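You operate a simulated robot arm through the tools that you are given. There is no shell and no other tool.

You run a simulated robot arm. Do the job below in one go: nothing can be reset, and whatever is moved stays where it is left.

TASK
Jet-wash the blue cup with three bursts and stand it on the drip rack.
Fine: feed valve open for the bursts, shut again after. Set down upright: what you pick out.

It is judged by the outcome, as a careful person would: the job done as asked, and still so three seconds after it is handed in. It fails if anything else is knocked over, pushed out of place, dropped, spilled or broken.

THE ROBOT
A 6-joint arm with a two-finger parallel gripper, fixed in place. Base frame: the origin is at the foot of the arm, x ahead of it, y to its left, z up; the work surface is at about z = 0.886. Units: m, rad, N and s.
With the tool pointing down near the work surface it reaches from about 0.28 to 0.8 m from the base axis. Its first joint turns from -2.897 to 2.897 rad. Payload 3.43 kg.
The tool frame sits at the grasp point between the pads (the TCP): z along the fingers, y along the line on which they close. The tips reach 0.034 m beyond it. Largest opening 0.128 m; finger width 0.024, thickness 0.012; the body of the gripper, 0.048 by 0.13 m, starts 0.096 m behind the TCP.
Orientation is that of the tool frame in the base frame, as a unit quaternion [x, y, z, w]. With the fingers straight down and closing along the base's y, the tool's x points along the base's -x, its y along +y and its z along -z.

THE INTERFACE
- The arm moves only by the tool play_rows. Its argument "moves" is a list of rows, each a list of 3 entries, a list of its own where there are three numbers: the shift along the base's x, y, z in units of 400 mm (1.0 is 400 mm), then the turn, a rotation vector about the base's x, y, z in units of 120 degrees (1.0 is 120 degrees), then the opening, from 0 (shut) to 1 (fully open). In form: [[[dx, dy, dz], [wx, wy, wz], jaw], ...]. A call has 1 to 20 rows; each row is the pose to reach, as a shift and turn from the pose commanded when the call began. A call with a number of a shift or a turn outside -1 to 1 is refused whole. Each row takes 0.2 s and may step no farther than 0.05 m and 0.15 rad from the row before; otherwise, or with a gripper value out of range, the whole call is refused. A pose out of reach is approached as far as the arm can. The call stops where the force on the tool passes 90 N (or 10 N more than at its start, if that is more) or the arm is blocked; 0.2 s more then pass. Each finger travels about 0.045 m/s and halts on what it meets, pressing with about 41 N; the grip force reading is that of the motor and also rises with nothing between the fingers. The clock runs only during rows and for 0.2 s after the last one: add rows that repeat a pose to give the fingers time. It gives the time, the measured TCP pose, the force on the tool (base axes), the opening and the grip force at its end, in the units of the frame above (readings bear some noise), with the torque about the TCP (base axes, N m) and any sound that the robot's microphone picked up, and new pictures: "pictures" is both (left out), scene, wrist or none.
- Cameras (640 x 400 px; columns grow to the right, rows downward): "scene" is fixed at [0.2171, 0.6538, 1.4547]; the picture's right is [-0.92, -0.39, 0.00], its down [-0.37, 0.87, -0.34] and it looks along [0.13, -0.31, -0.94] (base axes); focal length 222 px, centre (320, 200). "wrist" rides on the gripper at [0.076, -0.011, -0.16] in the tool frame; the picture's right is [0.15, 0.99, 0.00], its down [-0.88, 0.13, -0.46] and it looks along [-0.45, 0.07, 0.89] (tool axes); focal length 234 px, centre (320, 200).
- locate(camera, pixels): there is no depth. For up to 12 entries [column, row, z] of the newest picture of that camera ("zoom" is the newest enlarged one), the place [x, y] in the base frame at which the ray of that pixel passes the height z, good to about 0.002 m, but the place of the scene camera against the robot may be out by one fixed shift of up to 0.012 m in any direction. It takes no simulated time.
- zoom(camera, box): a new picture of the part [left, top, right, bottom] of that camera's present view, enlarged. It takes no simulated time.
- job_done(): hands the job in; it is judged then, once.

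Open the gripper and draw the arm clear of the work before you hand the job in, unless the task says otherwise.

The tools are called after "Request:" as name(argument=value, ...) on one line, values as JSON. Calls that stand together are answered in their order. play_rows: Moves the arm, as the interface text tells. Its arguments: {"type":"object","properties":{"moves":{"type":"array"},"pictures":{"type":"string","enum":["both","scene","wrist","none"]}},"required":["moves"]} The other tools are called the same way: locate (camera, pixels) gives the place at which the rays of pixels pass given heights; zoom (camera, box) takes an enlarged picture of a part of a camera's view; job_done () hands the job in.

At the start:

```text
time_s: 0.0
tcp_pos: [0.2874, 0.3939, 1.1358]
ee_rot: [0.0, 1.0, 0.0, 0.0]
wrist_force: [0.2, 0.5, -0.7]
wrist_torque: [-0.01, -0.01, 0.02]
width: 0.128
grasp_force: 0.0
```

scene: 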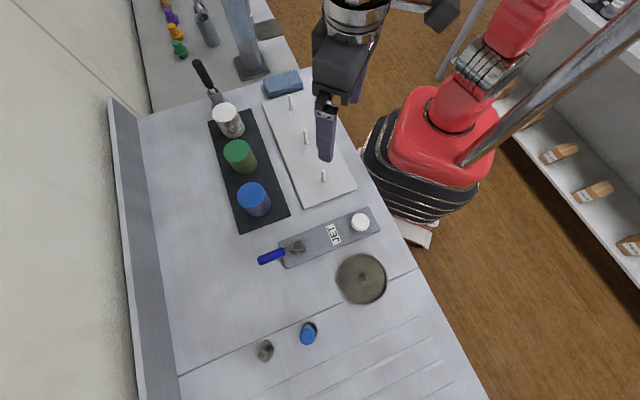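
wrist: 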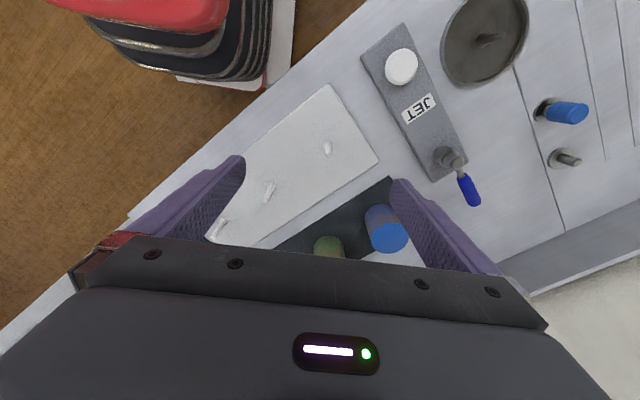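

I'll look closer at the cups (scene around 250,195), the JET panel (330,235), the drip rack with pegs (310,150) and the basin (362,278).

Request:
zoom(camera="scene", box=[180, 60, 380, 220])

Request:
zoom(camera="scene", box=[230, 190, 430, 370])

Request:
zoom(camera="wrist", box=[330, 0, 640, 220])

```text
2.50 times, centred on (280, 140) of scene
```

zoom: 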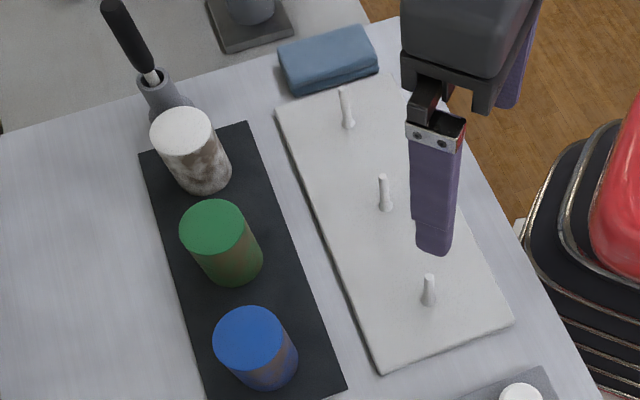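

```text
2.22 times, centred on (330, 280) of scene
```

zoom: 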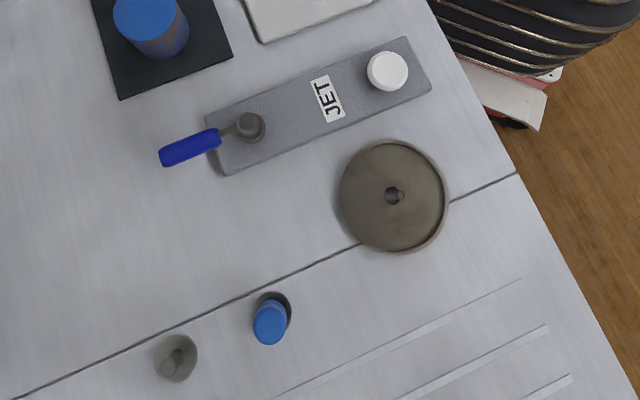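

```text
1.82 times, centred on (485, 110) of wrist
```

zoom: 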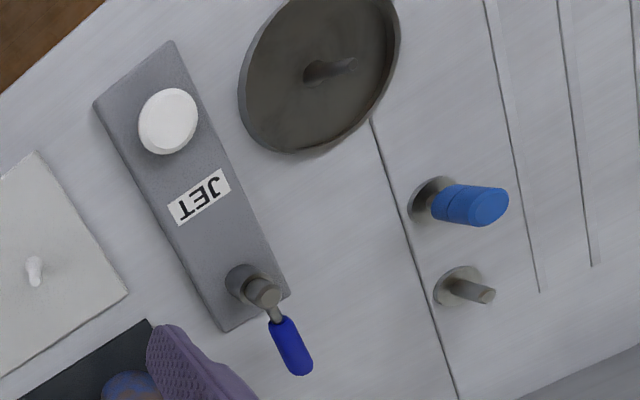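

Now I'll measure positions: blue cup, rack pegs, JET panel parts, basin, taps.

Request:
locate(camera="scene", pixels=[[252, 197, 0.97], [258, 208, 0.89], [323, 181, 0.9], [306, 143, 0.9], [291, 108, 0.9], [360, 222, 0.9], [333, 234, 0.9], [298, 247, 0.92], [262, 258, 0.92], [361, 278, 0.886], [308, 333, 0.92], [265, 350, 0.9]])

Request:
locate(camera="wrist", pixels=[[390, 239, 0.97], [328, 148, 0.9], [270, 190, 0.9], [402, 66, 0.9], [418, 108, 0.9], [446, 156, 0.92], [469, 190, 0.92], [484, 40, 0.886], [548, 112, 0.89], [564, 158, 0.89], [377, 222, 0.89]])

Request:
zoom(camera="wrist", box=[200, 80, 440, 260])

```text
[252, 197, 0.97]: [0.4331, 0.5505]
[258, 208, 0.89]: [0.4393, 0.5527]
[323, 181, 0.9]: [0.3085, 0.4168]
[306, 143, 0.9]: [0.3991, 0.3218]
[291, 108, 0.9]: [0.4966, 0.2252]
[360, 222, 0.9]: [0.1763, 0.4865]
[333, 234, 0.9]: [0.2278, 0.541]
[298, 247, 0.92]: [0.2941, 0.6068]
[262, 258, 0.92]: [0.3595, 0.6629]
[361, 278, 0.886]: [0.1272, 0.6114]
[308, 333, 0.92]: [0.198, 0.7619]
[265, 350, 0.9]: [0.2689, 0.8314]
```

```text
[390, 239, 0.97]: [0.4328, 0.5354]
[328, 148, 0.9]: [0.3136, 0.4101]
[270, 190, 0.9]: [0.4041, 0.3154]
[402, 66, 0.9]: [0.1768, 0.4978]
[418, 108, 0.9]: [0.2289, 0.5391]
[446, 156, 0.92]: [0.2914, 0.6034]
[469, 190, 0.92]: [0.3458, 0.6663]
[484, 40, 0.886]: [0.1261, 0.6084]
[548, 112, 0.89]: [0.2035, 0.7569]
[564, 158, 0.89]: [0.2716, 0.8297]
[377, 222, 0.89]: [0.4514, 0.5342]
```

```text
2.22 times, centred on (320, 170) of wrist
```

zoom: 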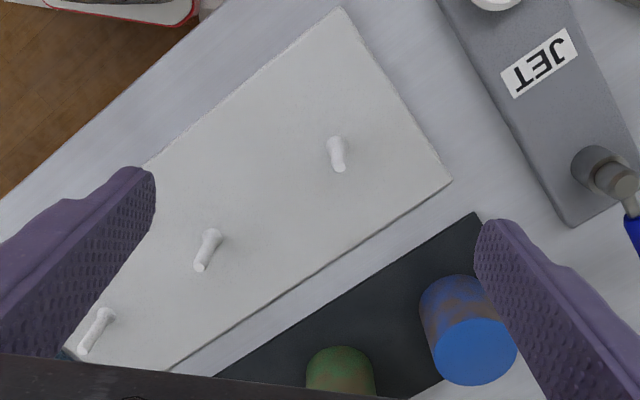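

The cups look inverted (closed coloured base up) with bare pegs on the white rack; the basin has a nozzle in its middle. I'll move at height toward the panel to view the valve, button and basin closer.

Request:
play_rows(moves=[[[-0.07, 0.08, 0], [0, 0, 0], 1], [[-0.14, 0.16, 0], [0, 0, 0], 1], [[-0.21, 0.24, 0], [0, 0, 0], 1], [[-0.28, 0.32, 0], [0, 0, 0], 1], [[-0.34, 0.39, 0], [0, 0, 0], 1], [[-0.34, 0.39, 0], [0, 0, 0], 1]])

```text
time_s: 1.4
tcp_pos: [0.1509, 0.5506, 1.1384]
ee_rot: [0.0, 1.0, -0.001, 0.0]
wrist_force: [0.1, 1.0, -0.4]
wrist_torque: [-0.04, 0.02, -0.01]
width: 0.1281
grasp_force: 0.0
```

scene: 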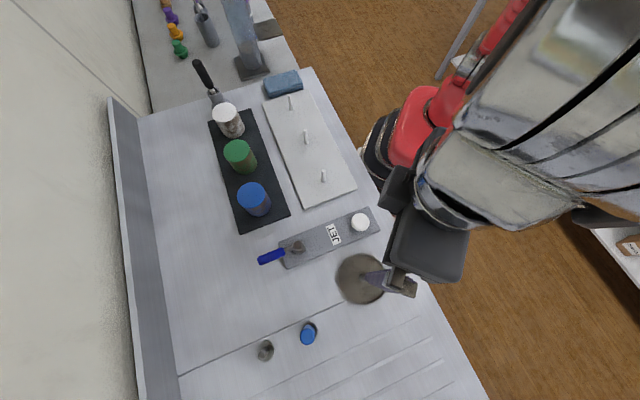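
wrist: 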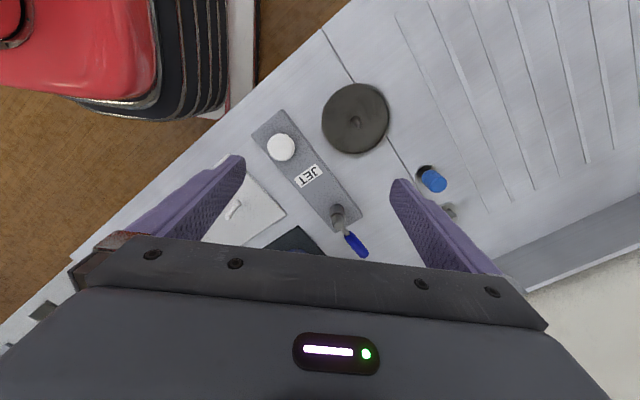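

Zooming into the wrist view of the panel, basin and the two posts.

Request:
zoom(camera="wrist", box=[230, 60, 470, 270])

Request:
locate(camera="wrist", pixels=[[281, 147, 0.91], [308, 175, 0.9], [338, 212, 0.91], [356, 245, 0.93], [356, 119, 0.886], [356, 84, 0.89], [387, 119, 0.89], [424, 170, 0.89], [437, 183, 0.93]])

```text
1.90 times, centred on (350, 165) of wrist
```

zoom: 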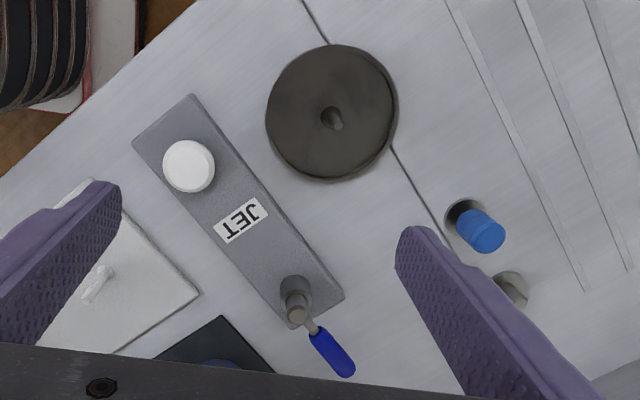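

```text
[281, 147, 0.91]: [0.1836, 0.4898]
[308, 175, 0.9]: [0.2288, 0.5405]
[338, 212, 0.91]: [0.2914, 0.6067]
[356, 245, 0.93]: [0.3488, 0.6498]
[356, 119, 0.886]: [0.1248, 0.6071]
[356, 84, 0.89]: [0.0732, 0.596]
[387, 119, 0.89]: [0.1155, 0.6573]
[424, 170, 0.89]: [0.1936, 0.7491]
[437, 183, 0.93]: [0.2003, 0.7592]
```

The panel has a white mushroom button and a quarter-turn lever with a blue grip; two posts beyond it (blue cap at ~437,183 and a bare grey stem). I'll lower the camera over that area to tell what each is.

Request:
play_rows(moves=[[[0.03, 0.08, -0.03], [0, 0, 0], 1], [[0.06, 0.16, -0.06], [0, 0, 0], 1], [[0.09, 0.24, -0.09], [0, 0, 0], 1], [[0.12, 0.32, -0.13], [0, 0, 0], 1], [[0.15, 0.4, -0.17], [0, 0, 0], 1], [[0.16, 0.44, -0.22], [0, 0, 0], 1], [[0.16, 0.44, -0.22], [0, 0, 0], 1]])

```text
time_s: 3.0
tcp_pos: [0.215, 0.724, 1.0473]
ee_rot: [0.0, 1.0, -0.001, 0.0]
wrist_force: [1.0, 0.2, 0.2]
wrist_torque: [-0.02, 0.01, 0.0]
width: 0.1279
grasp_force: 0.0
```

scene: 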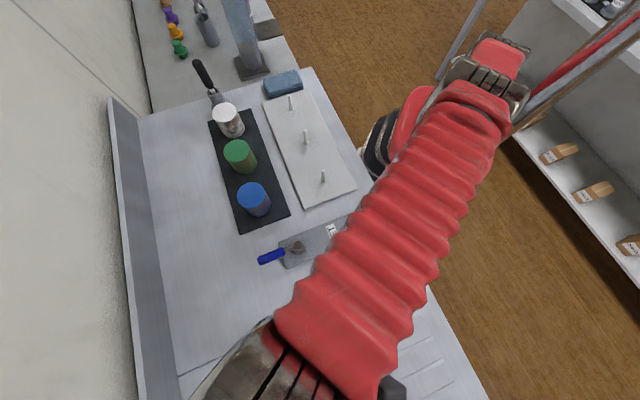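
wrist: 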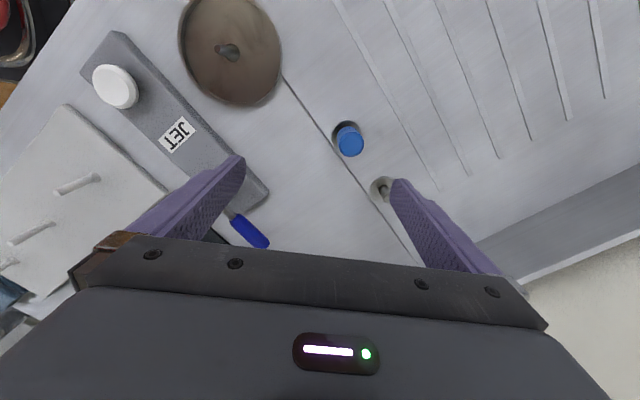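

Request:
zoom(camera="wrist", box=[280, 80, 440, 220])

Request:
zoom(camera="wrist", box=[60, 0, 300, 250])

Request:
zoom(camera="scene", box=[240, 210, 340, 280])

```text
2.86 times, centred on (360, 150) of wrist
```

zoom: 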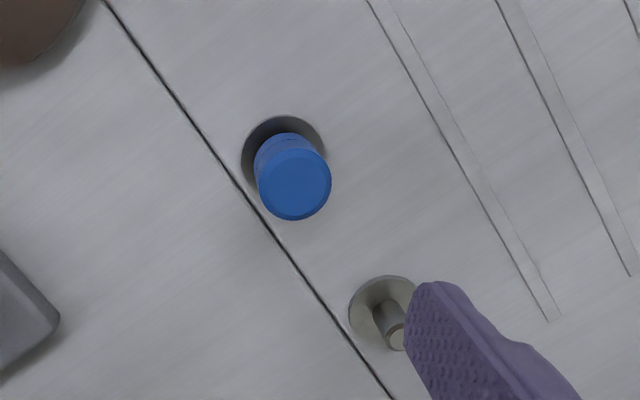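

```text
1.60 times, centred on (180, 125) of wrist
```

zoom: 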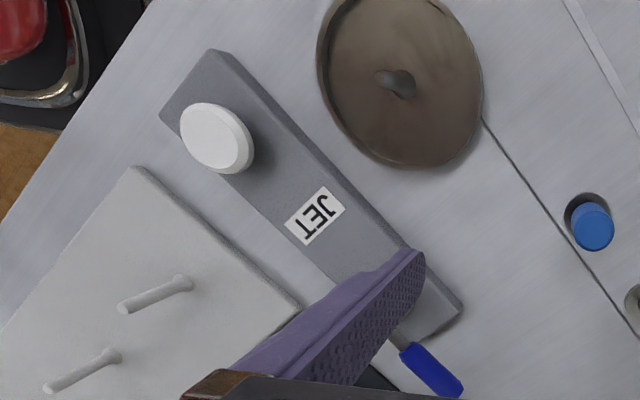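

```text
5.71 times, centred on (290, 245) of scene
```

zoom: 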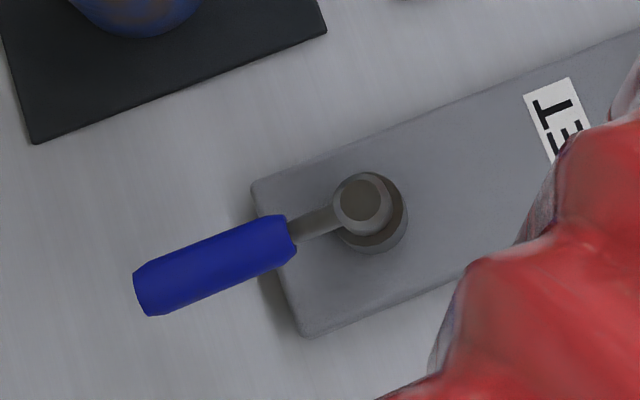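

Those are a blue-capped peg and a bare stem set in the counter, separate from the JET panel, whose lever must be its feed valve. Next I'll view the blue cup and rack pegs closer from the wrist camera.

Request:
play_rows(moves=[[[0.03, -0.03, 0.08], [0, 0, 0], 1], [[0.1, -0.1, 0.13], [0, 0, 0], 1], [[0.18, -0.18, 0.13], [0, 0, 0], 1], [[0.26, -0.26, 0.13], [0, 0, 0], 1], [[0.34, -0.34, 0.13], [0, 0, 0], 1], [[0.42, -0.42, 0.13], [0, 0, 0], 1], [[0.46, -0.46, 0.1], [0, 0, 0], 1], [[0.46, -0.46, 0.1], [0, 0, 0], 1]])

```text
time_s: 4.8
tcp_pos: [0.4015, 0.5401, 1.0869]
ee_rot: [0.0, 1.0, 0.0, 0.0]
wrist_force: [0.7, 0.1, -0.6]
wrist_torque: [0.04, -0.02, -0.04]
width: 0.1278
grasp_force: 0.1
```

scene: 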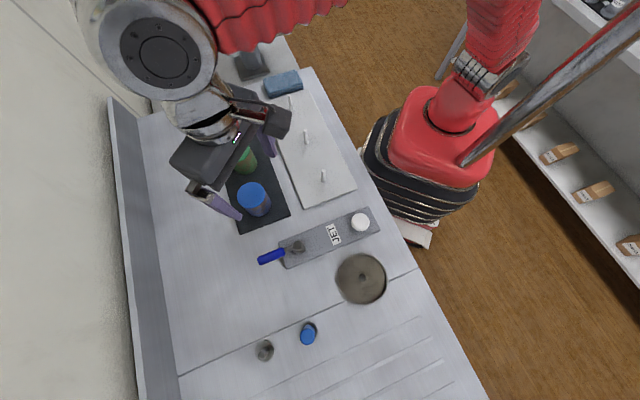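
wrist: 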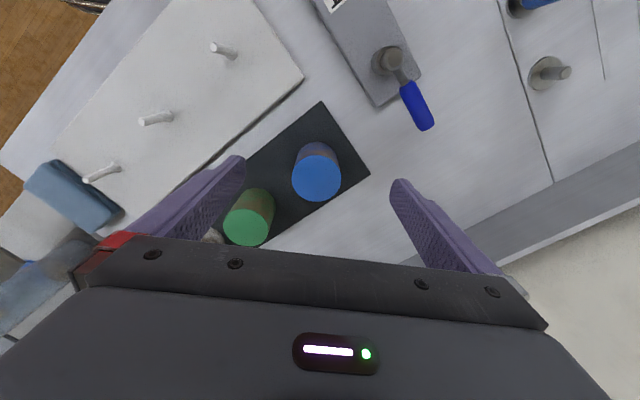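

The blue cup shows at (316,172), green at (250,217). Zooming to check the geometry and lever height.

Request:
zoom(camera="wrist", box=[210, 120, 390, 250])

Request:
locate(camera="zoom", pixels=[[375, 212, 0.95], [375, 212, 0.96], [375, 212, 0.97], [375, 212, 0.98]])

Request:
zoom(camera="wrist", box=[340, 20, 460, 140])

Request:
zoom(camera="wrist", box=[60, 0, 320, 200])

```text
3.08 times, centred on (300, 185) of wrist
```

zoom: 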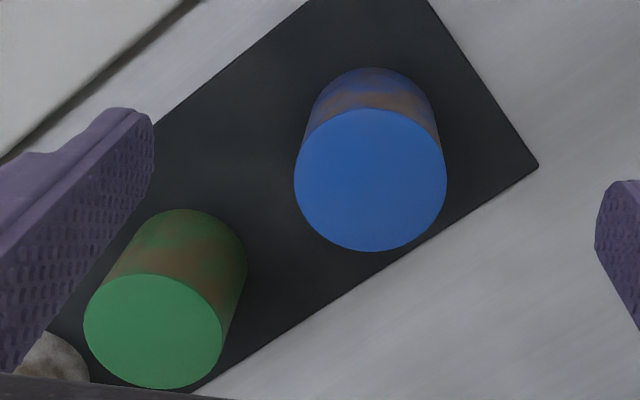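

```text
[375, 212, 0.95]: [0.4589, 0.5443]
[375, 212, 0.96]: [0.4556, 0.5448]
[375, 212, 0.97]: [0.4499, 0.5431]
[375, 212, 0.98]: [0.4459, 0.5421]
```

```text
3.33 times, centred on (400, 80) of wrist
```

zoom: 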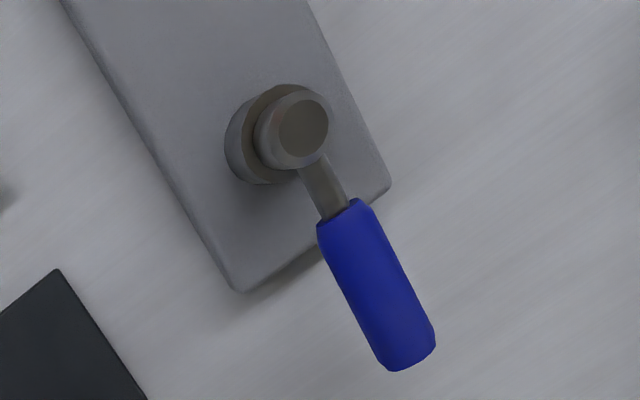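

```text
2.00 times, centred on (190, 100) of wrist
```

zoom: 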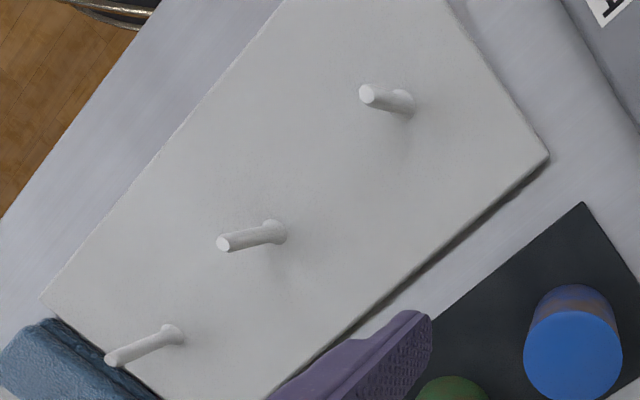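

Now measure the top edges and centers of the blue cup in both cameras, plus peg base/tips.

Request:
locate(camera="wrist", pixels=[[316.2, 178.5, 0.95], [316.2, 178.5, 0.97], [316.2, 178.5, 0.99], [291.9, 178.5, 0.97], [340.9, 178.5, 0.97], [316.5, 155.1, 0.97], [316.5, 201.6, 0.97], [317.5, 142.1, 0.89], [250, 227.5, 0.97], [297.3, 163.7, 0.89], [357.0, 170.8, 0.89]])

Request:
locate(camera="scene", pixels=[[252, 195.2, 0.95], [252, 195.2, 0.97], [252, 195.2, 0.99]])

Request:
locate(camera="zoom", pixels=[[404, 102, 0.9], [366, 93, 0.93], [366, 93, 0.95], [276, 231, 0.9], [223, 244, 0.93], [223, 244, 0.95], [173, 334, 0.9], [111, 360, 0.93], [111, 360, 0.95], [547, 153, 0.9], [395, 3, 0.9]])

Request:
zoom(camera="scene", box=[220, 160, 300, 240])

```text
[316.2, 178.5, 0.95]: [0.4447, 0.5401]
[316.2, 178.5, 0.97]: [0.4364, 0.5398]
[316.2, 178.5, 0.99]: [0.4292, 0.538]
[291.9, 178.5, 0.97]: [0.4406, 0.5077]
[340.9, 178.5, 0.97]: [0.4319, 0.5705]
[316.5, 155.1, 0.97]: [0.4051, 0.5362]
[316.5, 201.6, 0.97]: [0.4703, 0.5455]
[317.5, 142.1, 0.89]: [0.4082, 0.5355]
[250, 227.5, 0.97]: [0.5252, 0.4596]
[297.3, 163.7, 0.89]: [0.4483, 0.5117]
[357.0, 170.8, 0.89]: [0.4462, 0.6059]
```

```text
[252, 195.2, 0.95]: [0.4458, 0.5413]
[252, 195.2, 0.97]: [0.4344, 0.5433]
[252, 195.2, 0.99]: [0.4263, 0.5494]
```

```text
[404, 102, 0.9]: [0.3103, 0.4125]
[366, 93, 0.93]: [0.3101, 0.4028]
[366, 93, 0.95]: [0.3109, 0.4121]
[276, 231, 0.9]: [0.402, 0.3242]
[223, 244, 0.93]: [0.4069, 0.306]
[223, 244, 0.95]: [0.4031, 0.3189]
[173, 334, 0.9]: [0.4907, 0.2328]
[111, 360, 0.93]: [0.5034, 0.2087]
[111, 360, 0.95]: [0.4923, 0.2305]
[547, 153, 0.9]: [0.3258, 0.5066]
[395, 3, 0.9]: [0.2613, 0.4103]
```

```text
5.00 times, centred on (260, 200) of scene
```

zoom: 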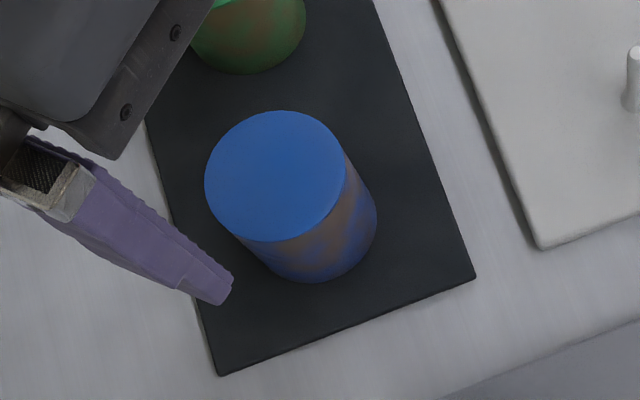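

Blue cup: centre about (0.441, 0.540), radius ~0.033, top ~0.96; peg tips ~0.95. Now triangulate the lever (tip and post), button top and nozzle heights from the two cameras.

Request:
locate(camera="wrist", pixels=[[426.4, 127.4, 0.91], [426.4, 127.4, 0.93], [426.4, 127.4, 0.95], [407.5, 84.5, 0.91], [407.5, 84.5, 0.93], [407.5, 84.5, 0.95], [394.9, 58.4, 0.91], [394.9, 58.4, 0.93], [394.9, 58.4, 0.95]])

Request:
locate(camera="scene", pixels=[[260.2, 261.6, 0.91], [260.2, 261.6, 0.93], [260.2, 261.6, 0.95], [284.7, 252, 0.91], [284.7, 252, 0.93], [284.7, 252, 0.95], [297.9, 245.9, 0.91], [297.9, 245.9, 0.93], [297.9, 245.9, 0.95]])

Request:
zoom(camera="scene", box=[320, 195, 420, 315])

```text
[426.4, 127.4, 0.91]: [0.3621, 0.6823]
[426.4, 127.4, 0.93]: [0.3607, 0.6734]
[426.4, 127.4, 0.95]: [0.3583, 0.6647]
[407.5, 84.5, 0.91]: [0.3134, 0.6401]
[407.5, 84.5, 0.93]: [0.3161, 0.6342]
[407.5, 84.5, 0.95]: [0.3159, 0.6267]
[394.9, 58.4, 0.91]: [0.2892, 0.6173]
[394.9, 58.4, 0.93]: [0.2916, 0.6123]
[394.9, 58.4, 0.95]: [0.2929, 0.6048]
```

```text
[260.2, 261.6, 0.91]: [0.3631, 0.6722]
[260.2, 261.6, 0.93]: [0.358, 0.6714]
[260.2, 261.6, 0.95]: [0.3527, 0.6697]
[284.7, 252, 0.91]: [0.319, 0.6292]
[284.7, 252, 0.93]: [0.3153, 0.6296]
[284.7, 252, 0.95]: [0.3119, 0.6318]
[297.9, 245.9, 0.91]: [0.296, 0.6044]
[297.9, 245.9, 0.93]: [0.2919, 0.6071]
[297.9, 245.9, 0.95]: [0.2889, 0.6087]
```

```text
3.33 times, centred on (370, 255) of scene
```

zoom: 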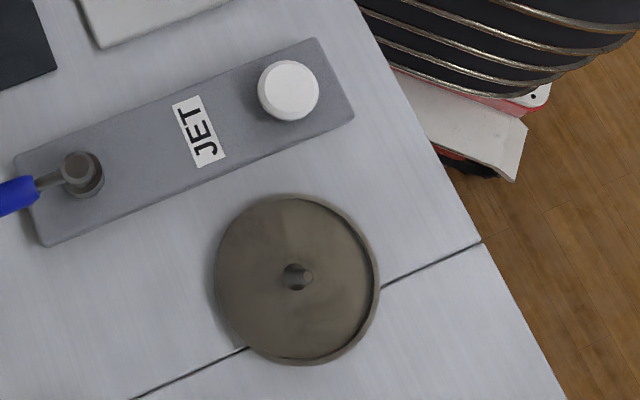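

Everything is triangulated: lever at z≈0.93 from post (0.291,0.609) to tip (0.36,0.672). I'll centre over the blue cup at (0.441,0.540) and lower partway, then check alignment.

Request:
play_rows(moves=[[[0.06, 0, 0], [0, 0, 0], 1], [[0.1025, 0, -0.03], [0, 0, 0], 1], [[0.1025, 0, -0.1], [0, 0, 0], 1], [[0.1025, 0, -0.17], [0, 0, 0], 1], [[0.1025, 0, -0.17], [0, 0, 0], 1]])

```text
time_s: 6.0
tcp_pos: [0.4412, 0.5408, 1.0185]
ee_rot: [0.0, 1.0, -0.001, 0.0]
wrist_force: [0.6, -0.6, 0.6]
wrist_torque: [0.03, -0.03, -0.02]
width: 0.1282
grasp_force: 0.0
```

scene: 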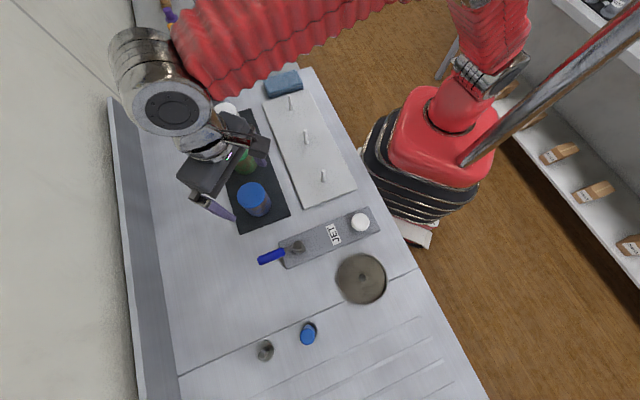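
wrist: 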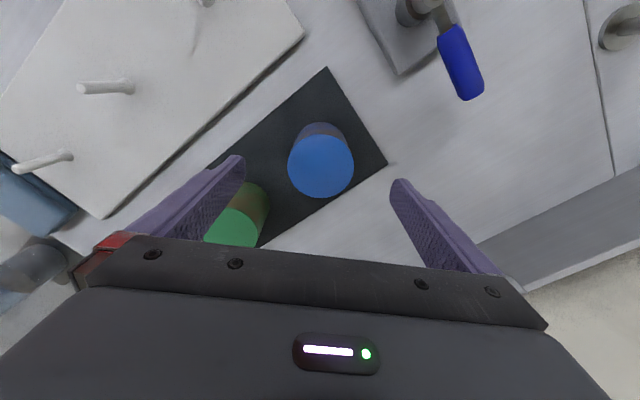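

Request:
zoom(camera="wrist", box=[200, 100, 420, 240])

Request:
locate(camera="wrist", pixels=[[321, 165.5, 0.958], [288, 163, 0.958], [354, 163, 0.958], [321, 134, 0.958], [321, 198, 0.958], [237, 218, 0.958]])

```text
2.86 times, centred on (310, 170) of wrist
```

zoom: 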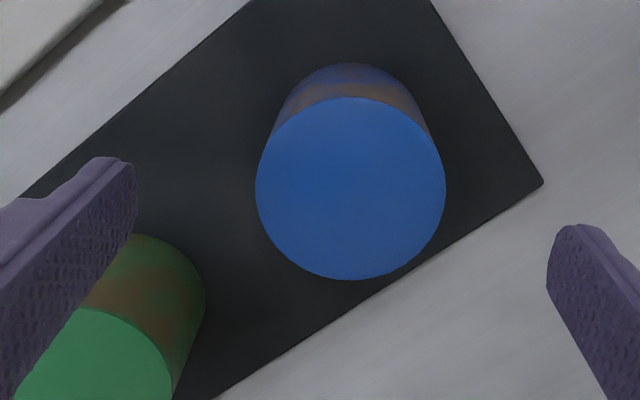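

```text
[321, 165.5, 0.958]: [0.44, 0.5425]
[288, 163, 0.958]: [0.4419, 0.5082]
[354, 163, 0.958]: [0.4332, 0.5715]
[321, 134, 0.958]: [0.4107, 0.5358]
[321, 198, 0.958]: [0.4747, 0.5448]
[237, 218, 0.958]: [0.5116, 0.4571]
```

Alignment is good (cup centre ~(0.441,0.541)). Descend to TCP z≈0.947 and close on the cup.

Request:
play_rows(moves=[[[0, 0, -0.09], [0, 0, 0], 1], [[0, 0, -0.182], [0, 0, 0], 1], [[0, 0, -0.182], [0, 0, 0], 1], [[0, 0, -0.182], [0, 0, 0], 0.7], [[0, 0, -0.182], [0, 0, 0], 0.4], [[0, 0, -0.182], [0, 0, 0], 0.3], [[0, 0, -0.182], [0, 0, 0], 0.3], [[0, 0, -0.182], [0, 0, 0], 0.3], [[0, 0, -0.182], [0, 0, 0], 0.3]])

```text
time_s: 8.0
tcp_pos: [0.4428, 0.5418, 0.9479]
ee_rot: [-0.001, 1.0, 0.0, 0.0]
wrist_force: [-0.4, -0.6, 0.4]
wrist_torque: [0.0, 0.0, 0.01]
width: 0.0644
grasp_force: 40.2
```

scene: 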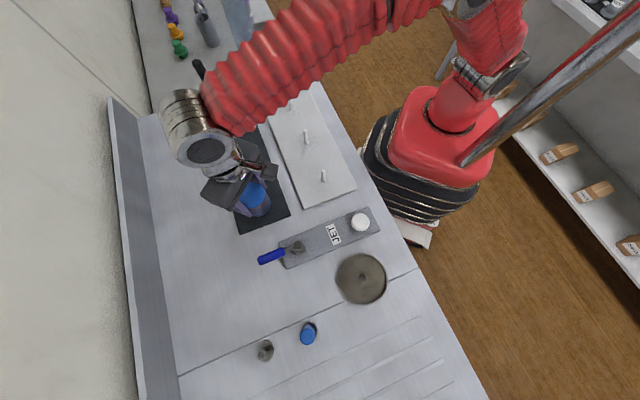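
wrist: 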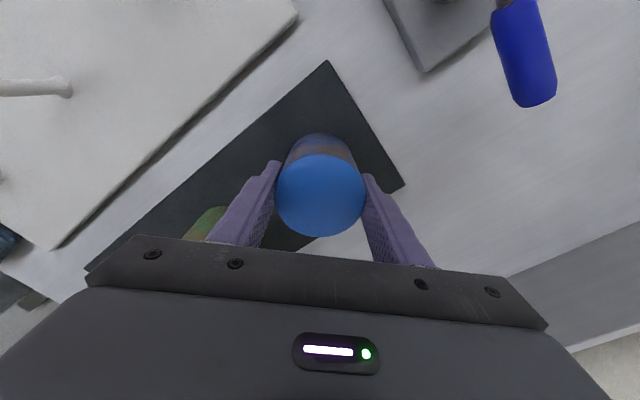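

Gripped (width 0.064, 40 N). Lift straight up and look.

Request:
play_rows(moves=[[[0, 0, 0.04], [0, 0, 0], 0.3], [[0, 0, 0.12], [0, 0, 0], 0.3], [[0, 0, 0.22], [0, 0, 0], 0.3], [[0, 0, 0.32], [0, 0, 0], 0.3], [[0, 0, 0.32], [0, 0, 0], 0.3]])

```text
time_s: 9.2
tcp_pos: [0.4416, 0.5417, 1.0761]
ee_rot: [0.0, 1.0, 0.0, 0.0]
wrist_force: [0.4, 0.3, -1.0]
wrist_torque: [0.01, 0.01, -0.02]
width: 0.0646
grasp_force: 40.1
```

scene: 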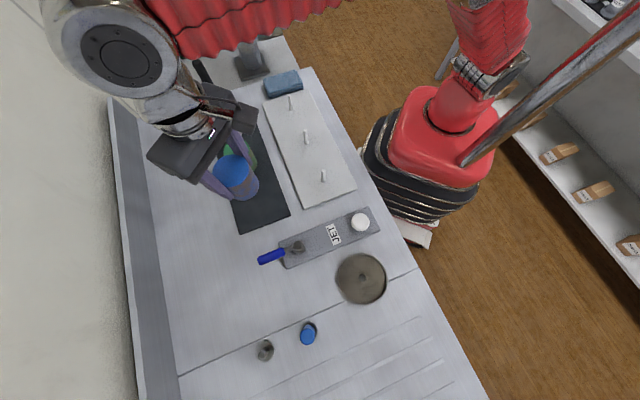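
wrist: 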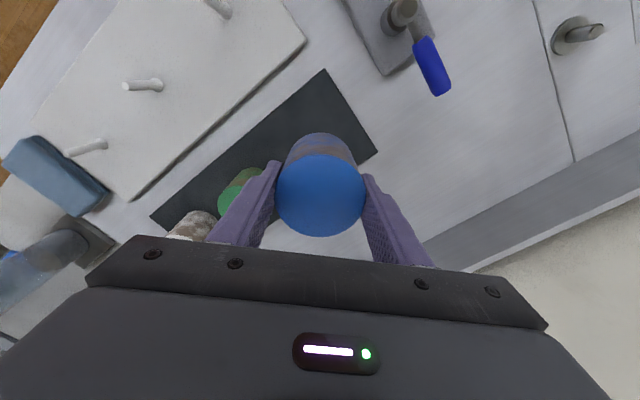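

Cup is lifted securely. Carry it at height across to above the basin nozzle at (0.125, 0.607).

Request:
play_rows(moves=[[[-0.06, 0.012, 0], [0, 0, 0], 0.3], [[-0.16, 0.033, 0], [0, 0, 0], 0.3], [[-0.26, 0.054, 0], [0, 0, 0], 0.3], [[-0.36, 0.074, 0], [0, 0, 0], 0.3], [[-0.46, 0.095, 0], [0, 0, 0], 0.3], [[-0.56, 0.116, 0], [0, 0, 0], 0.3], [[-0.66, 0.136, 0], [0, 0, 0], 0.3], [[-0.74, 0.153, 0], [0, 0, 0], 0.3], [[-0.789, 0.163, 0], [0, 0, 0], 0.3], [[-0.789, 0.163, 0], [0, 0, 0], 0.3]])

```text
time_s: 11.4
tcp_pos: [0.1268, 0.6036, 1.0754]
ee_rot: [-0.001, 1.0, 0.0, 0.0]
wrist_force: [-0.1, -0.2, -0.6]
wrist_torque: [-0.02, -0.01, -0.01]
width: 0.0645
grasp_force: 39.5
```

scene: 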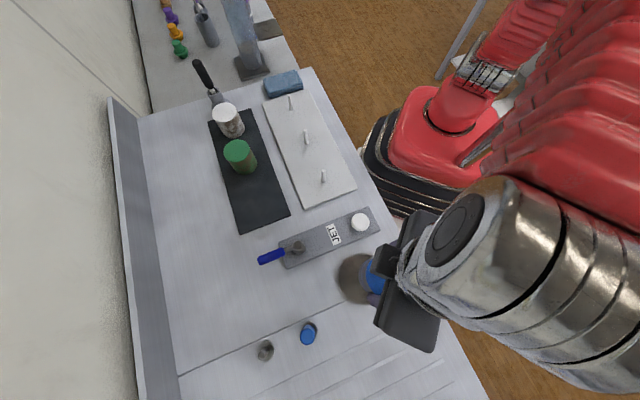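
wrist: 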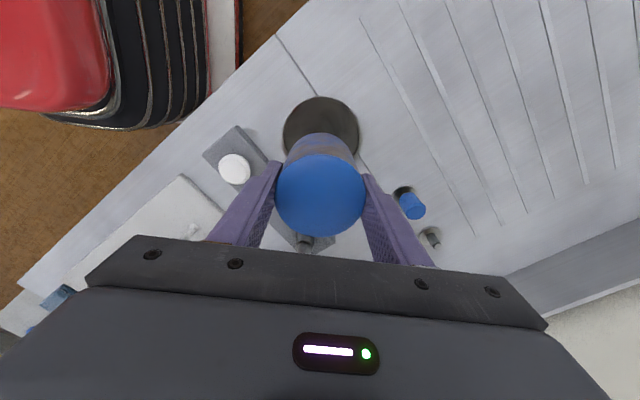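

Check the basin's outline under the cup: top (320,97), left (283,131), right (360,131).

Request:
zoom(camera="wrist", box=[220, 70, 420, 240])

Request:
locate(camera="wrist", pixels=[[320, 97, 0.89], [283, 131, 0.89], [360, 131, 0.89], [320, 97, 0.9], [283, 131, 0.9], [360, 131, 0.9]])

```text
2.35 times, centred on (320, 155) of wrist
```

zoom: 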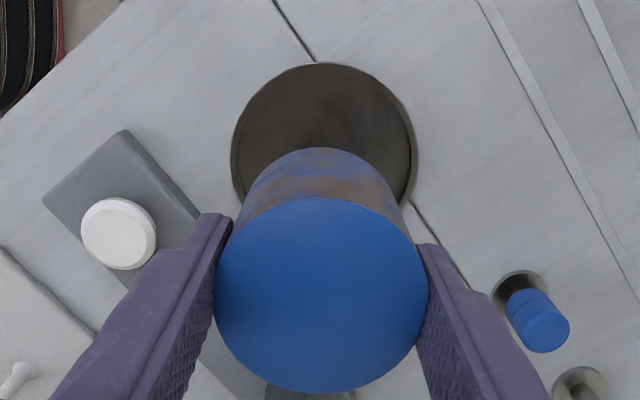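

```text
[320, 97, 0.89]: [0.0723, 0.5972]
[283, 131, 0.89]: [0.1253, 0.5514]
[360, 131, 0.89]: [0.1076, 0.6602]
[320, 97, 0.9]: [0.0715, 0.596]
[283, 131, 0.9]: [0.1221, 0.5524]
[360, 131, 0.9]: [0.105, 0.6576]
```

The basin fits a circle centred at (0.1275,0.6075), so the cup is concentric within ~3 mm. Lower so the rim passes around the nozzle, watching for side force.

Request:
play_rows(moves=[[[0.003, 0, -0.05], [0, 0, 0], 0.3], [[0.005, 0, -0.1], [0, 0, 0], 0.3], [[0.005, 0, -0.15], [0, 0, 0], 0.3], [[0.005, 0, -0.19], [0, 0, 0], 0.3], [[0.005, 0, -0.225], [0, 0, 0], 0.3], [[0.005, 0, -0.225], [0, 0, 0], 0.3]])

```text
time_s: 12.8
tcp_pos: [0.1292, 0.6069, 0.9851]
ee_rot: [0.001, 1.0, 0.001, 0.0]
wrist_force: [-0.1, -0.6, -0.1]
wrist_torque: [-0.03, -0.01, -0.01]
width: 0.0648
grasp_force: 40.1
```

scene: 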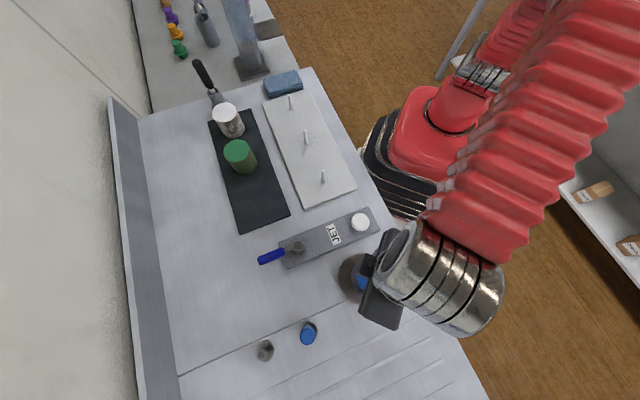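
wrist: 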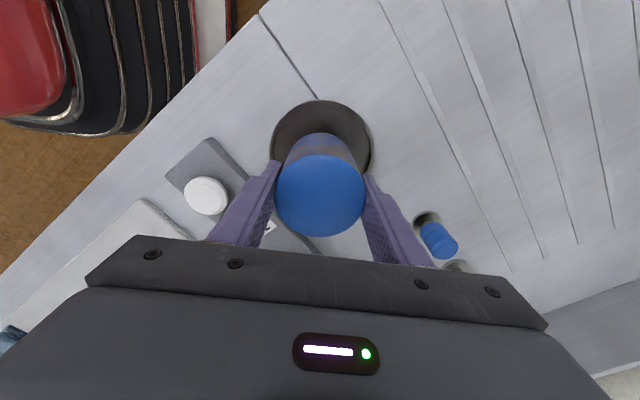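

No side force with the rim near z≈0.93. Continue lowering to z≈0.963, then in 2 mm steps.

Request:
play_rows(moves=[[[0, 0, -0.03], [0, 0, 0], 0.3], [[0, 0, -0.055], [0, 0, 0], 0.3], [[0, 0, -0.055], [0, 0, 0], 0.3]], pictures="none")

Request:
play_rows(moves=[[[0, 0, -0.005], [0, 0, 0], 0.3], [[0, 0, -0.01], [0, 0, 0], 0.3], [[0, 0, -0.01], [0, 0, 0], 0.3]], pictures="none")

```text
time_s: 13.6
tcp_pos: [0.1288, 0.6057, 0.9633]
ee_rot: [0.001, 1.0, 0.0, -0.001]
wrist_force: [-0.8, -0.2, -0.7]
wrist_torque: [0.0, 0.02, -0.05]
width: 0.0646
grasp_force: 39.6
```

```text
time_s: 14.4
tcp_pos: [0.1283, 0.6069, 0.9596]
ee_rot: [0.0, 1.0, 0.0, 0.0]
wrist_force: [-0.9, 0.5, -0.1]
wrist_torque: [0.05, 0.01, -0.01]
width: 0.0647
grasp_force: 40.4
```

Still free at TCP z≈0.959; keep stepping down 2–3 mm at a time.

Request:
play_rows(moves=[[[0, 0, -0.005], [0, 0, 0], 0.3], [[0, 0, -0.01], [0, 0, 0], 0.3], [[0, 0, -0.01], [0, 0, 0], 0.3]], pictures="none")

```text
time_s: 15.2
tcp_pos: [0.1284, 0.6067, 0.9545]
ee_rot: [0.0, 1.0, 0.0, 0.0]
wrist_force: [0.1, -0.4, 0.0]
wrist_torque: [-0.01, -0.02, 0.02]
width: 0.0648
grasp_force: 39.7
```

No contact at z≈0.955; another 2 mm step.

Request:
play_rows(moves=[[[0, 0, -0.003], [0, 0, 0], 0.3], [[0, 0, -0.006], [0, 0, 0], 0.3], [[0, 0, -0.006], [0, 0, 0], 0.3]], pictures="none")

```text
time_s: 16.0
tcp_pos: [0.1282, 0.6065, 0.9523]
ee_rot: [-0.001, 1.0, -0.001, 0.0]
wrist_force: [-0.1, 0.0, -0.3]
wrist_torque: [0.04, -0.01, 0.03]
width: 0.0646
grasp_force: 40.2
```

No contact yet at z≈0.952; continue.

Request:
play_rows(moves=[[[0, 0, -0.003], [0, 0, 0], 0.3], [[0, 0, -0.006], [0, 0, 0], 0.3], [[0, 0, -0.006], [0, 0, 0], 0.3]], pictures="none")

Request:
play_rows(moves=[[[0, 0, -0.003], [0, 0, 0], 0.3], [[0, 0, -0.005], [0, 0, 0], 0.3], [[0, 0, -0.005], [0, 0, 0], 0.3]], pictures="wrist")

```text
time_s: 16.8
tcp_pos: [0.1282, 0.6061, 0.9506]
ee_rot: [0.0, 1.0, 0.001, 0.0]
wrist_force: [0.4, -0.3, -0.6]
wrist_torque: [0.0, 0.02, 0.01]
width: 0.0644
grasp_force: 39.8
```

```text
time_s: 17.6
tcp_pos: [0.1278, 0.6059, 0.9482]
ee_rot: [0.0, 1.0, 0.0, 0.0]
wrist_force: [-1.7, 0.5, 1.7]
wrist_torque: [0.0, 0.04, -0.05]
width: 0.0642
grasp_force: 40.1
```

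wrist: 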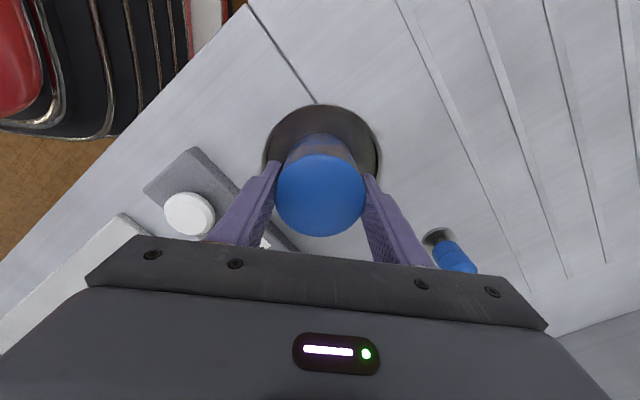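

A first hint of contact (force ~1.7 N up). One more small step of 1 mm to confirm.

Request:
play_rows(moves=[[[0, 0, -0.0025], [0, 0, 0], 0.3], [[0, 0, -0.0025], [0, 0, 0], 0.3]], pictures="none")

```text
time_s: 18.2
tcp_pos: [0.1279, 0.6067, 0.9483]
ee_rot: [0.0, 1.0, 0.001, 0.0]
wrist_force: [-0.7, -3.3, 15.2]
wrist_torque: [-0.61, 0.15, 0.01]
width: 0.0641
grasp_force: 40.4
```

Firm contact now (15 N), so the cup rim rests on the basin floor. Ease off 1 mm and release, then see whether it stands level.

Request:
play_rows(moves=[[[0, 0, 0.0025], [0, 0, 0], 0.3], [[0, 0, 0.0025], [0, 0, 0], 0.5], [[0, 0, 0.0025], [0, 0, 0], 0.56], [[0, 0, 0.0025], [0, 0, 0], 0.65], [[0, 0, 0.0025], [0, 0, 0], 0.8], [[0, 0, 0.0025], [0, 0, 0], 0.9], [[0, 0, 0.0025], [0, 0, 0], 0.9]])

```text
time_s: 19.8
tcp_pos: [0.1288, 0.6068, 0.9486]
ee_rot: [0.0, 1.0, 0.0, 0.0]
wrist_force: [0.5, 0.7, -0.6]
wrist_torque: [0.01, 0.03, 0.0]
width: 0.1152
grasp_force: 0.0
```

scene: 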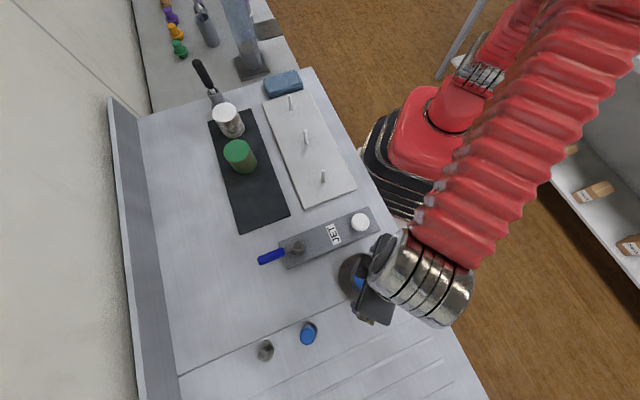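
wrist: 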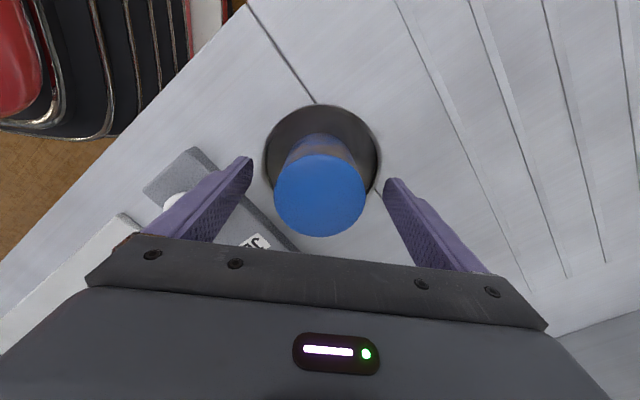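

The cup stands in the basin, free of the fingers. Lift straight up and check it.

Request:
play_rows(moves=[[[0, 0, 0.05], [0, 0, 0], 0.9], [[0, 0, 0.15], [0, 0, 0], 0.9], [[0, 0, 0.25], [0, 0, 0], 0.9], [[0, 0, 0.35], [0, 0, 0], 0.9], [[0, 0, 0.35], [0, 0, 0], 0.9]])

```text
time_s: 21.0
tcp_pos: [0.1279, 0.6078, 1.0889]
ee_rot: [0.0, 1.0, 0.0, -0.001]
wrist_force: [-0.4, -0.8, 0.4]
wrist_torque: [0.01, 0.03, -0.01]
width: 0.1151
grasp_force: 0.0
```

scene: 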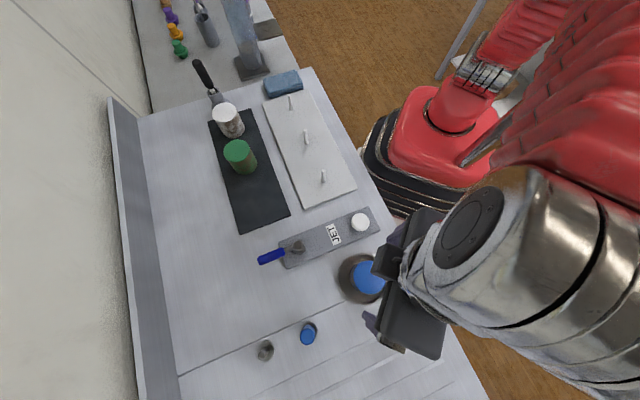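
wrist: 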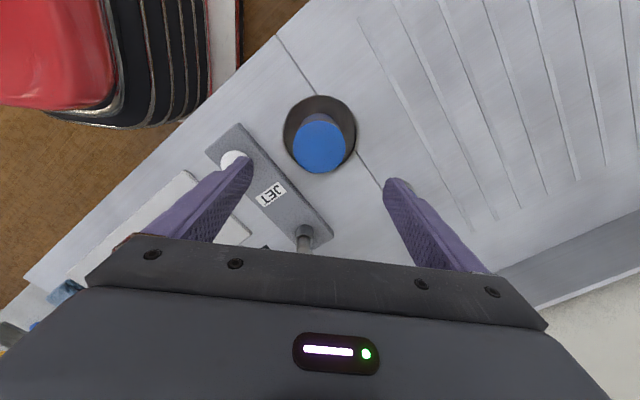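

Cup stands centred in the basin. Now close the fingers and go above the cup-tray side of the lever, ready to push its blue grip counter-clockwise.

Request:
play_rows(moves=[[[0.1, 0.006, 0], [0, 0, 0], 0.6], [[0.2, 0.012, 0], [0, 0, 0], 0.3], [[0.3, 0.02, 0], [0, 0, 0], 0], [[0.4, 0.026, 0], [0, 0, 0], 0], [[0.5, 0.032, 0], [0, 0, 0], 0], [[0.6, 0.038, 0], [0, 0, 0], 0], [[0.6125, 0.04, -0.06], [0, 0, 0], 0], [[0.6125, 0.04, -0.12], [0, 0, 0], 0], [[0.6125, 0.04, -0.12], [0, 0, 0], 0]])

```text
time_s: 23.0
tcp_pos: [0.3743, 0.6216, 1.0409]
ee_rot: [0.0, 1.0, -0.001, 0.0]
wrist_force: [-0.6, -0.3, 0.7]
wrist_torque: [-0.02, -0.04, 0.01]
width: 0.0
grasp_force: 33.6
```

scene: 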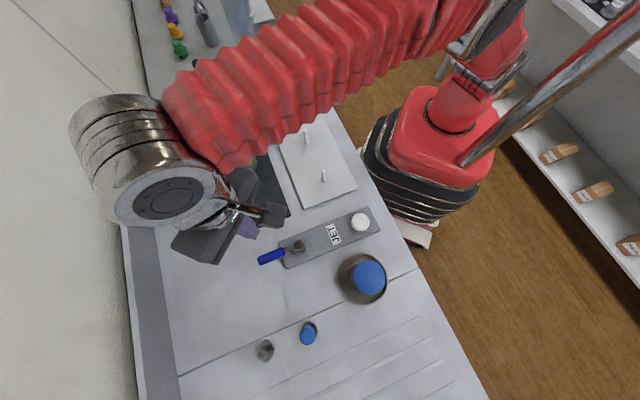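
wrist: 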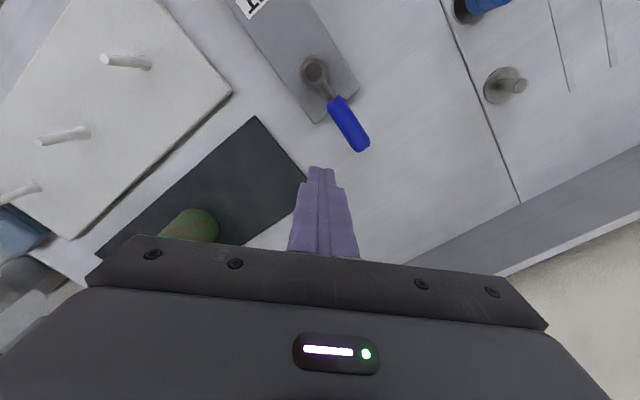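

Measure the lever again from this viewpoint.

Request:
zoom(camera="wrist", box=[270, 30, 410, 180])

Request:
locate(camera="wrist", pixels=[[363, 148, 0.92], [363, 148, 0.935], [363, 148, 0.95], [336, 100, 0.92], [336, 100, 0.935], [336, 100, 0.95], [314, 70, 0.92], [314, 70, 0.94], [314, 70, 0.95]])

```text
2.67 times, centred on (340, 105) of wrist
```

zoom: 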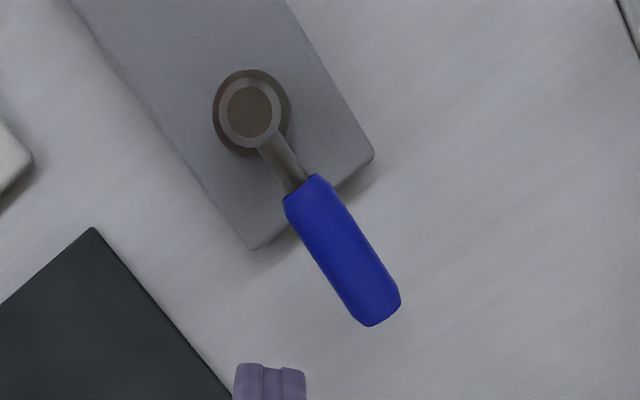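

```text
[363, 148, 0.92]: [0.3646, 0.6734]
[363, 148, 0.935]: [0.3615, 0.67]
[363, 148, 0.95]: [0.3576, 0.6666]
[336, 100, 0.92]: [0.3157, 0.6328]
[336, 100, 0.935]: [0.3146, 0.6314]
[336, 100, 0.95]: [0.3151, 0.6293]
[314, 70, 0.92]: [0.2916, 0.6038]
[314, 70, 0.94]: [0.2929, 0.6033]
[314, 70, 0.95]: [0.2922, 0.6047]
```

Lever lies at z≈0.94, ~43° from base x, running from post (0.2925,0.6045) to tip (0.360,0.669). Descend beside it with fingertips to z≈0.916, then nudge toward it.

Request:
play_rows(moves=[[[0, 0, -0.08], [0, 0, 0], 0], [[0, 0, -0.16], [0, 0, 0], 0], [[0, 0, -0.225], [0, 0, 0], 0], [[0, 0, -0.225], [0, 0, 0], 0]], pictures="wrist")

```text
time_s: 24.0
tcp_pos: [0.3725, 0.622, 0.9516]
ee_rot: [0.001, 1.0, 0.0, 0.0]
wrist_force: [-0.1, 0.8, -0.5]
wrist_torque: [-0.02, 0.01, 0.04]
width: 0.0
grasp_force: 32.3
```

wrist: 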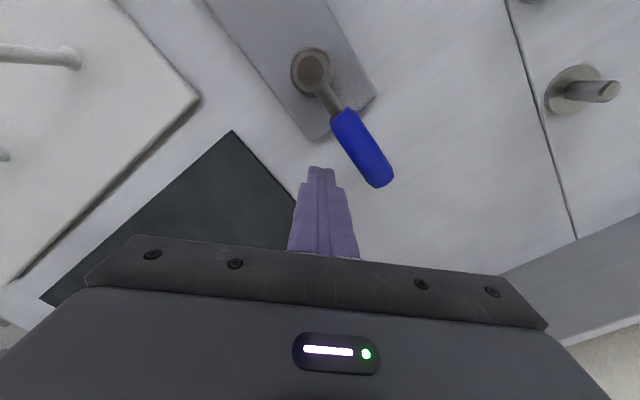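

The finger is beside the lever. Push along (-0.69,+0.72) in small steps and read the force.

Request:
play_rows(moves=[[[-0.017, 0.018, 0], [0, 0, 0], 0], [[-0.034, 0.036, 0], [0, 0, 0], 0], [[-0.042, 0.044, 0], [0, 0, 0], 0], [[-0.05, 0.052, 0], [0, 0, 0], 0], [[-0.05, 0.052, 0], [0, 0, 0], 0]], pictures="wrist")

```text
time_s: 25.2
tcp_pos: [0.3528, 0.6432, 0.9506]
ee_rot: [0.0, 1.0, 0.0, 0.0]
wrist_force: [0.5, -0.2, 0.1]
wrist_torque: [0.0, 0.0, -0.02]
width: 0.0003
grasp_force: 32.8
```

wrist: 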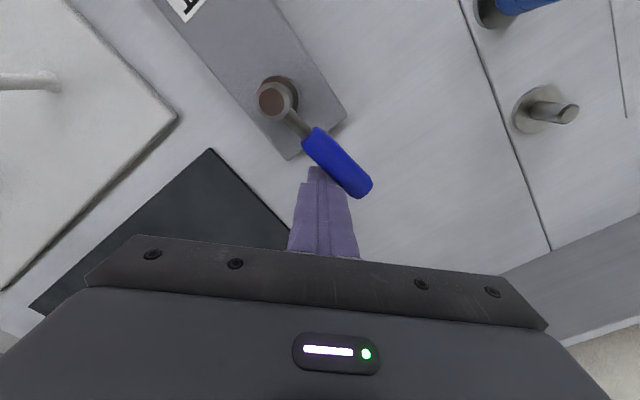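

Nearly touching, no force yet. Continue in 4 mm steps.

Request:
play_rows(moves=[[[-0.007, 0.0075, 0], [0, 0, 0], 0], [[-0.014, 0.015, 0], [0, 0, 0], 0], [[-0.014, 0.015, 0], [0, 0, 0], 0]], pictures="wrist")

```text
time_s: 26.0
tcp_pos: [0.3476, 0.649, 0.9511]
ee_rot: [0.0, 1.0, 0.0, -0.001]
wrist_force: [-1.1, 0.4, 0.4]
wrist_torque: [0.01, 0.06, -0.02]
width: 0.0004
grasp_force: 33.2
```

wrist: 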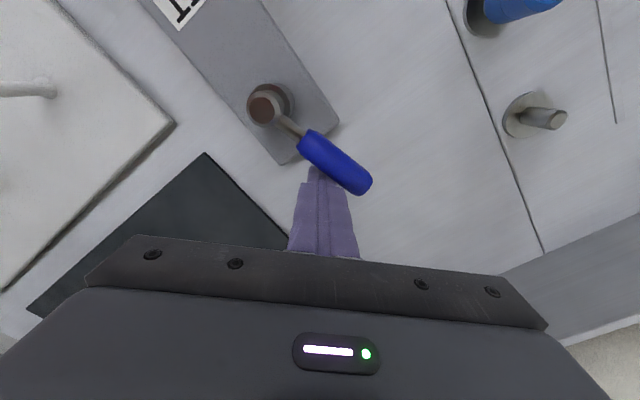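

The lever turned smoothly counter-clockwise with only ~1 N. Follow the arc around the post with the finger and check force midway.

Request:
play_rows(moves=[[[-0.0105, 0.01, 0], [0, 0, 0], 0], [[-0.0218, 0.0205, 0], [0, 0, 0], 0], [[-0.0338, 0.0298, 0], [0, 0, 0], 0], [[-0.0468, 0.038, 0], [0, 0, 0], 0], [[-0.0603, 0.045, 0], [0, 0, 0], 0], [[-0.0745, 0.051, 0], [0, 0, 0], 0], [[-0.0745, 0.051, 0], [0, 0, 0], 0]])

```text
time_s: 27.6
tcp_pos: [0.3171, 0.6707, 0.9506]
ee_rot: [0.0, 1.0, 0.0, 0.0]
wrist_force: [0.3, 0.0, 0.8]
wrist_torque: [0.01, -0.03, -0.02]
width: 0.0001
grasp_force: 32.6
```

scene: 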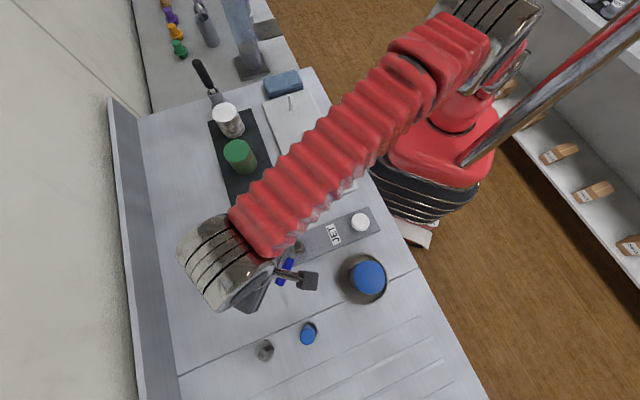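
wrist: 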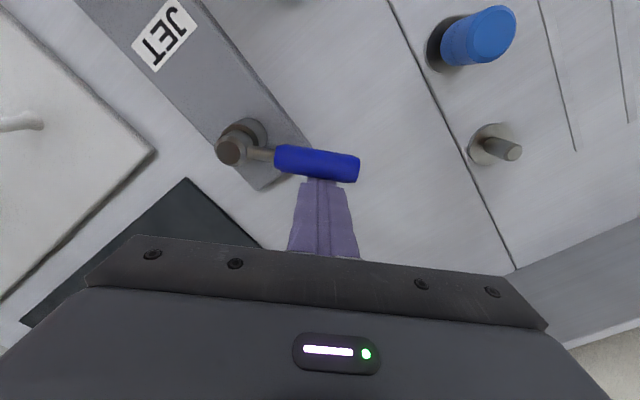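

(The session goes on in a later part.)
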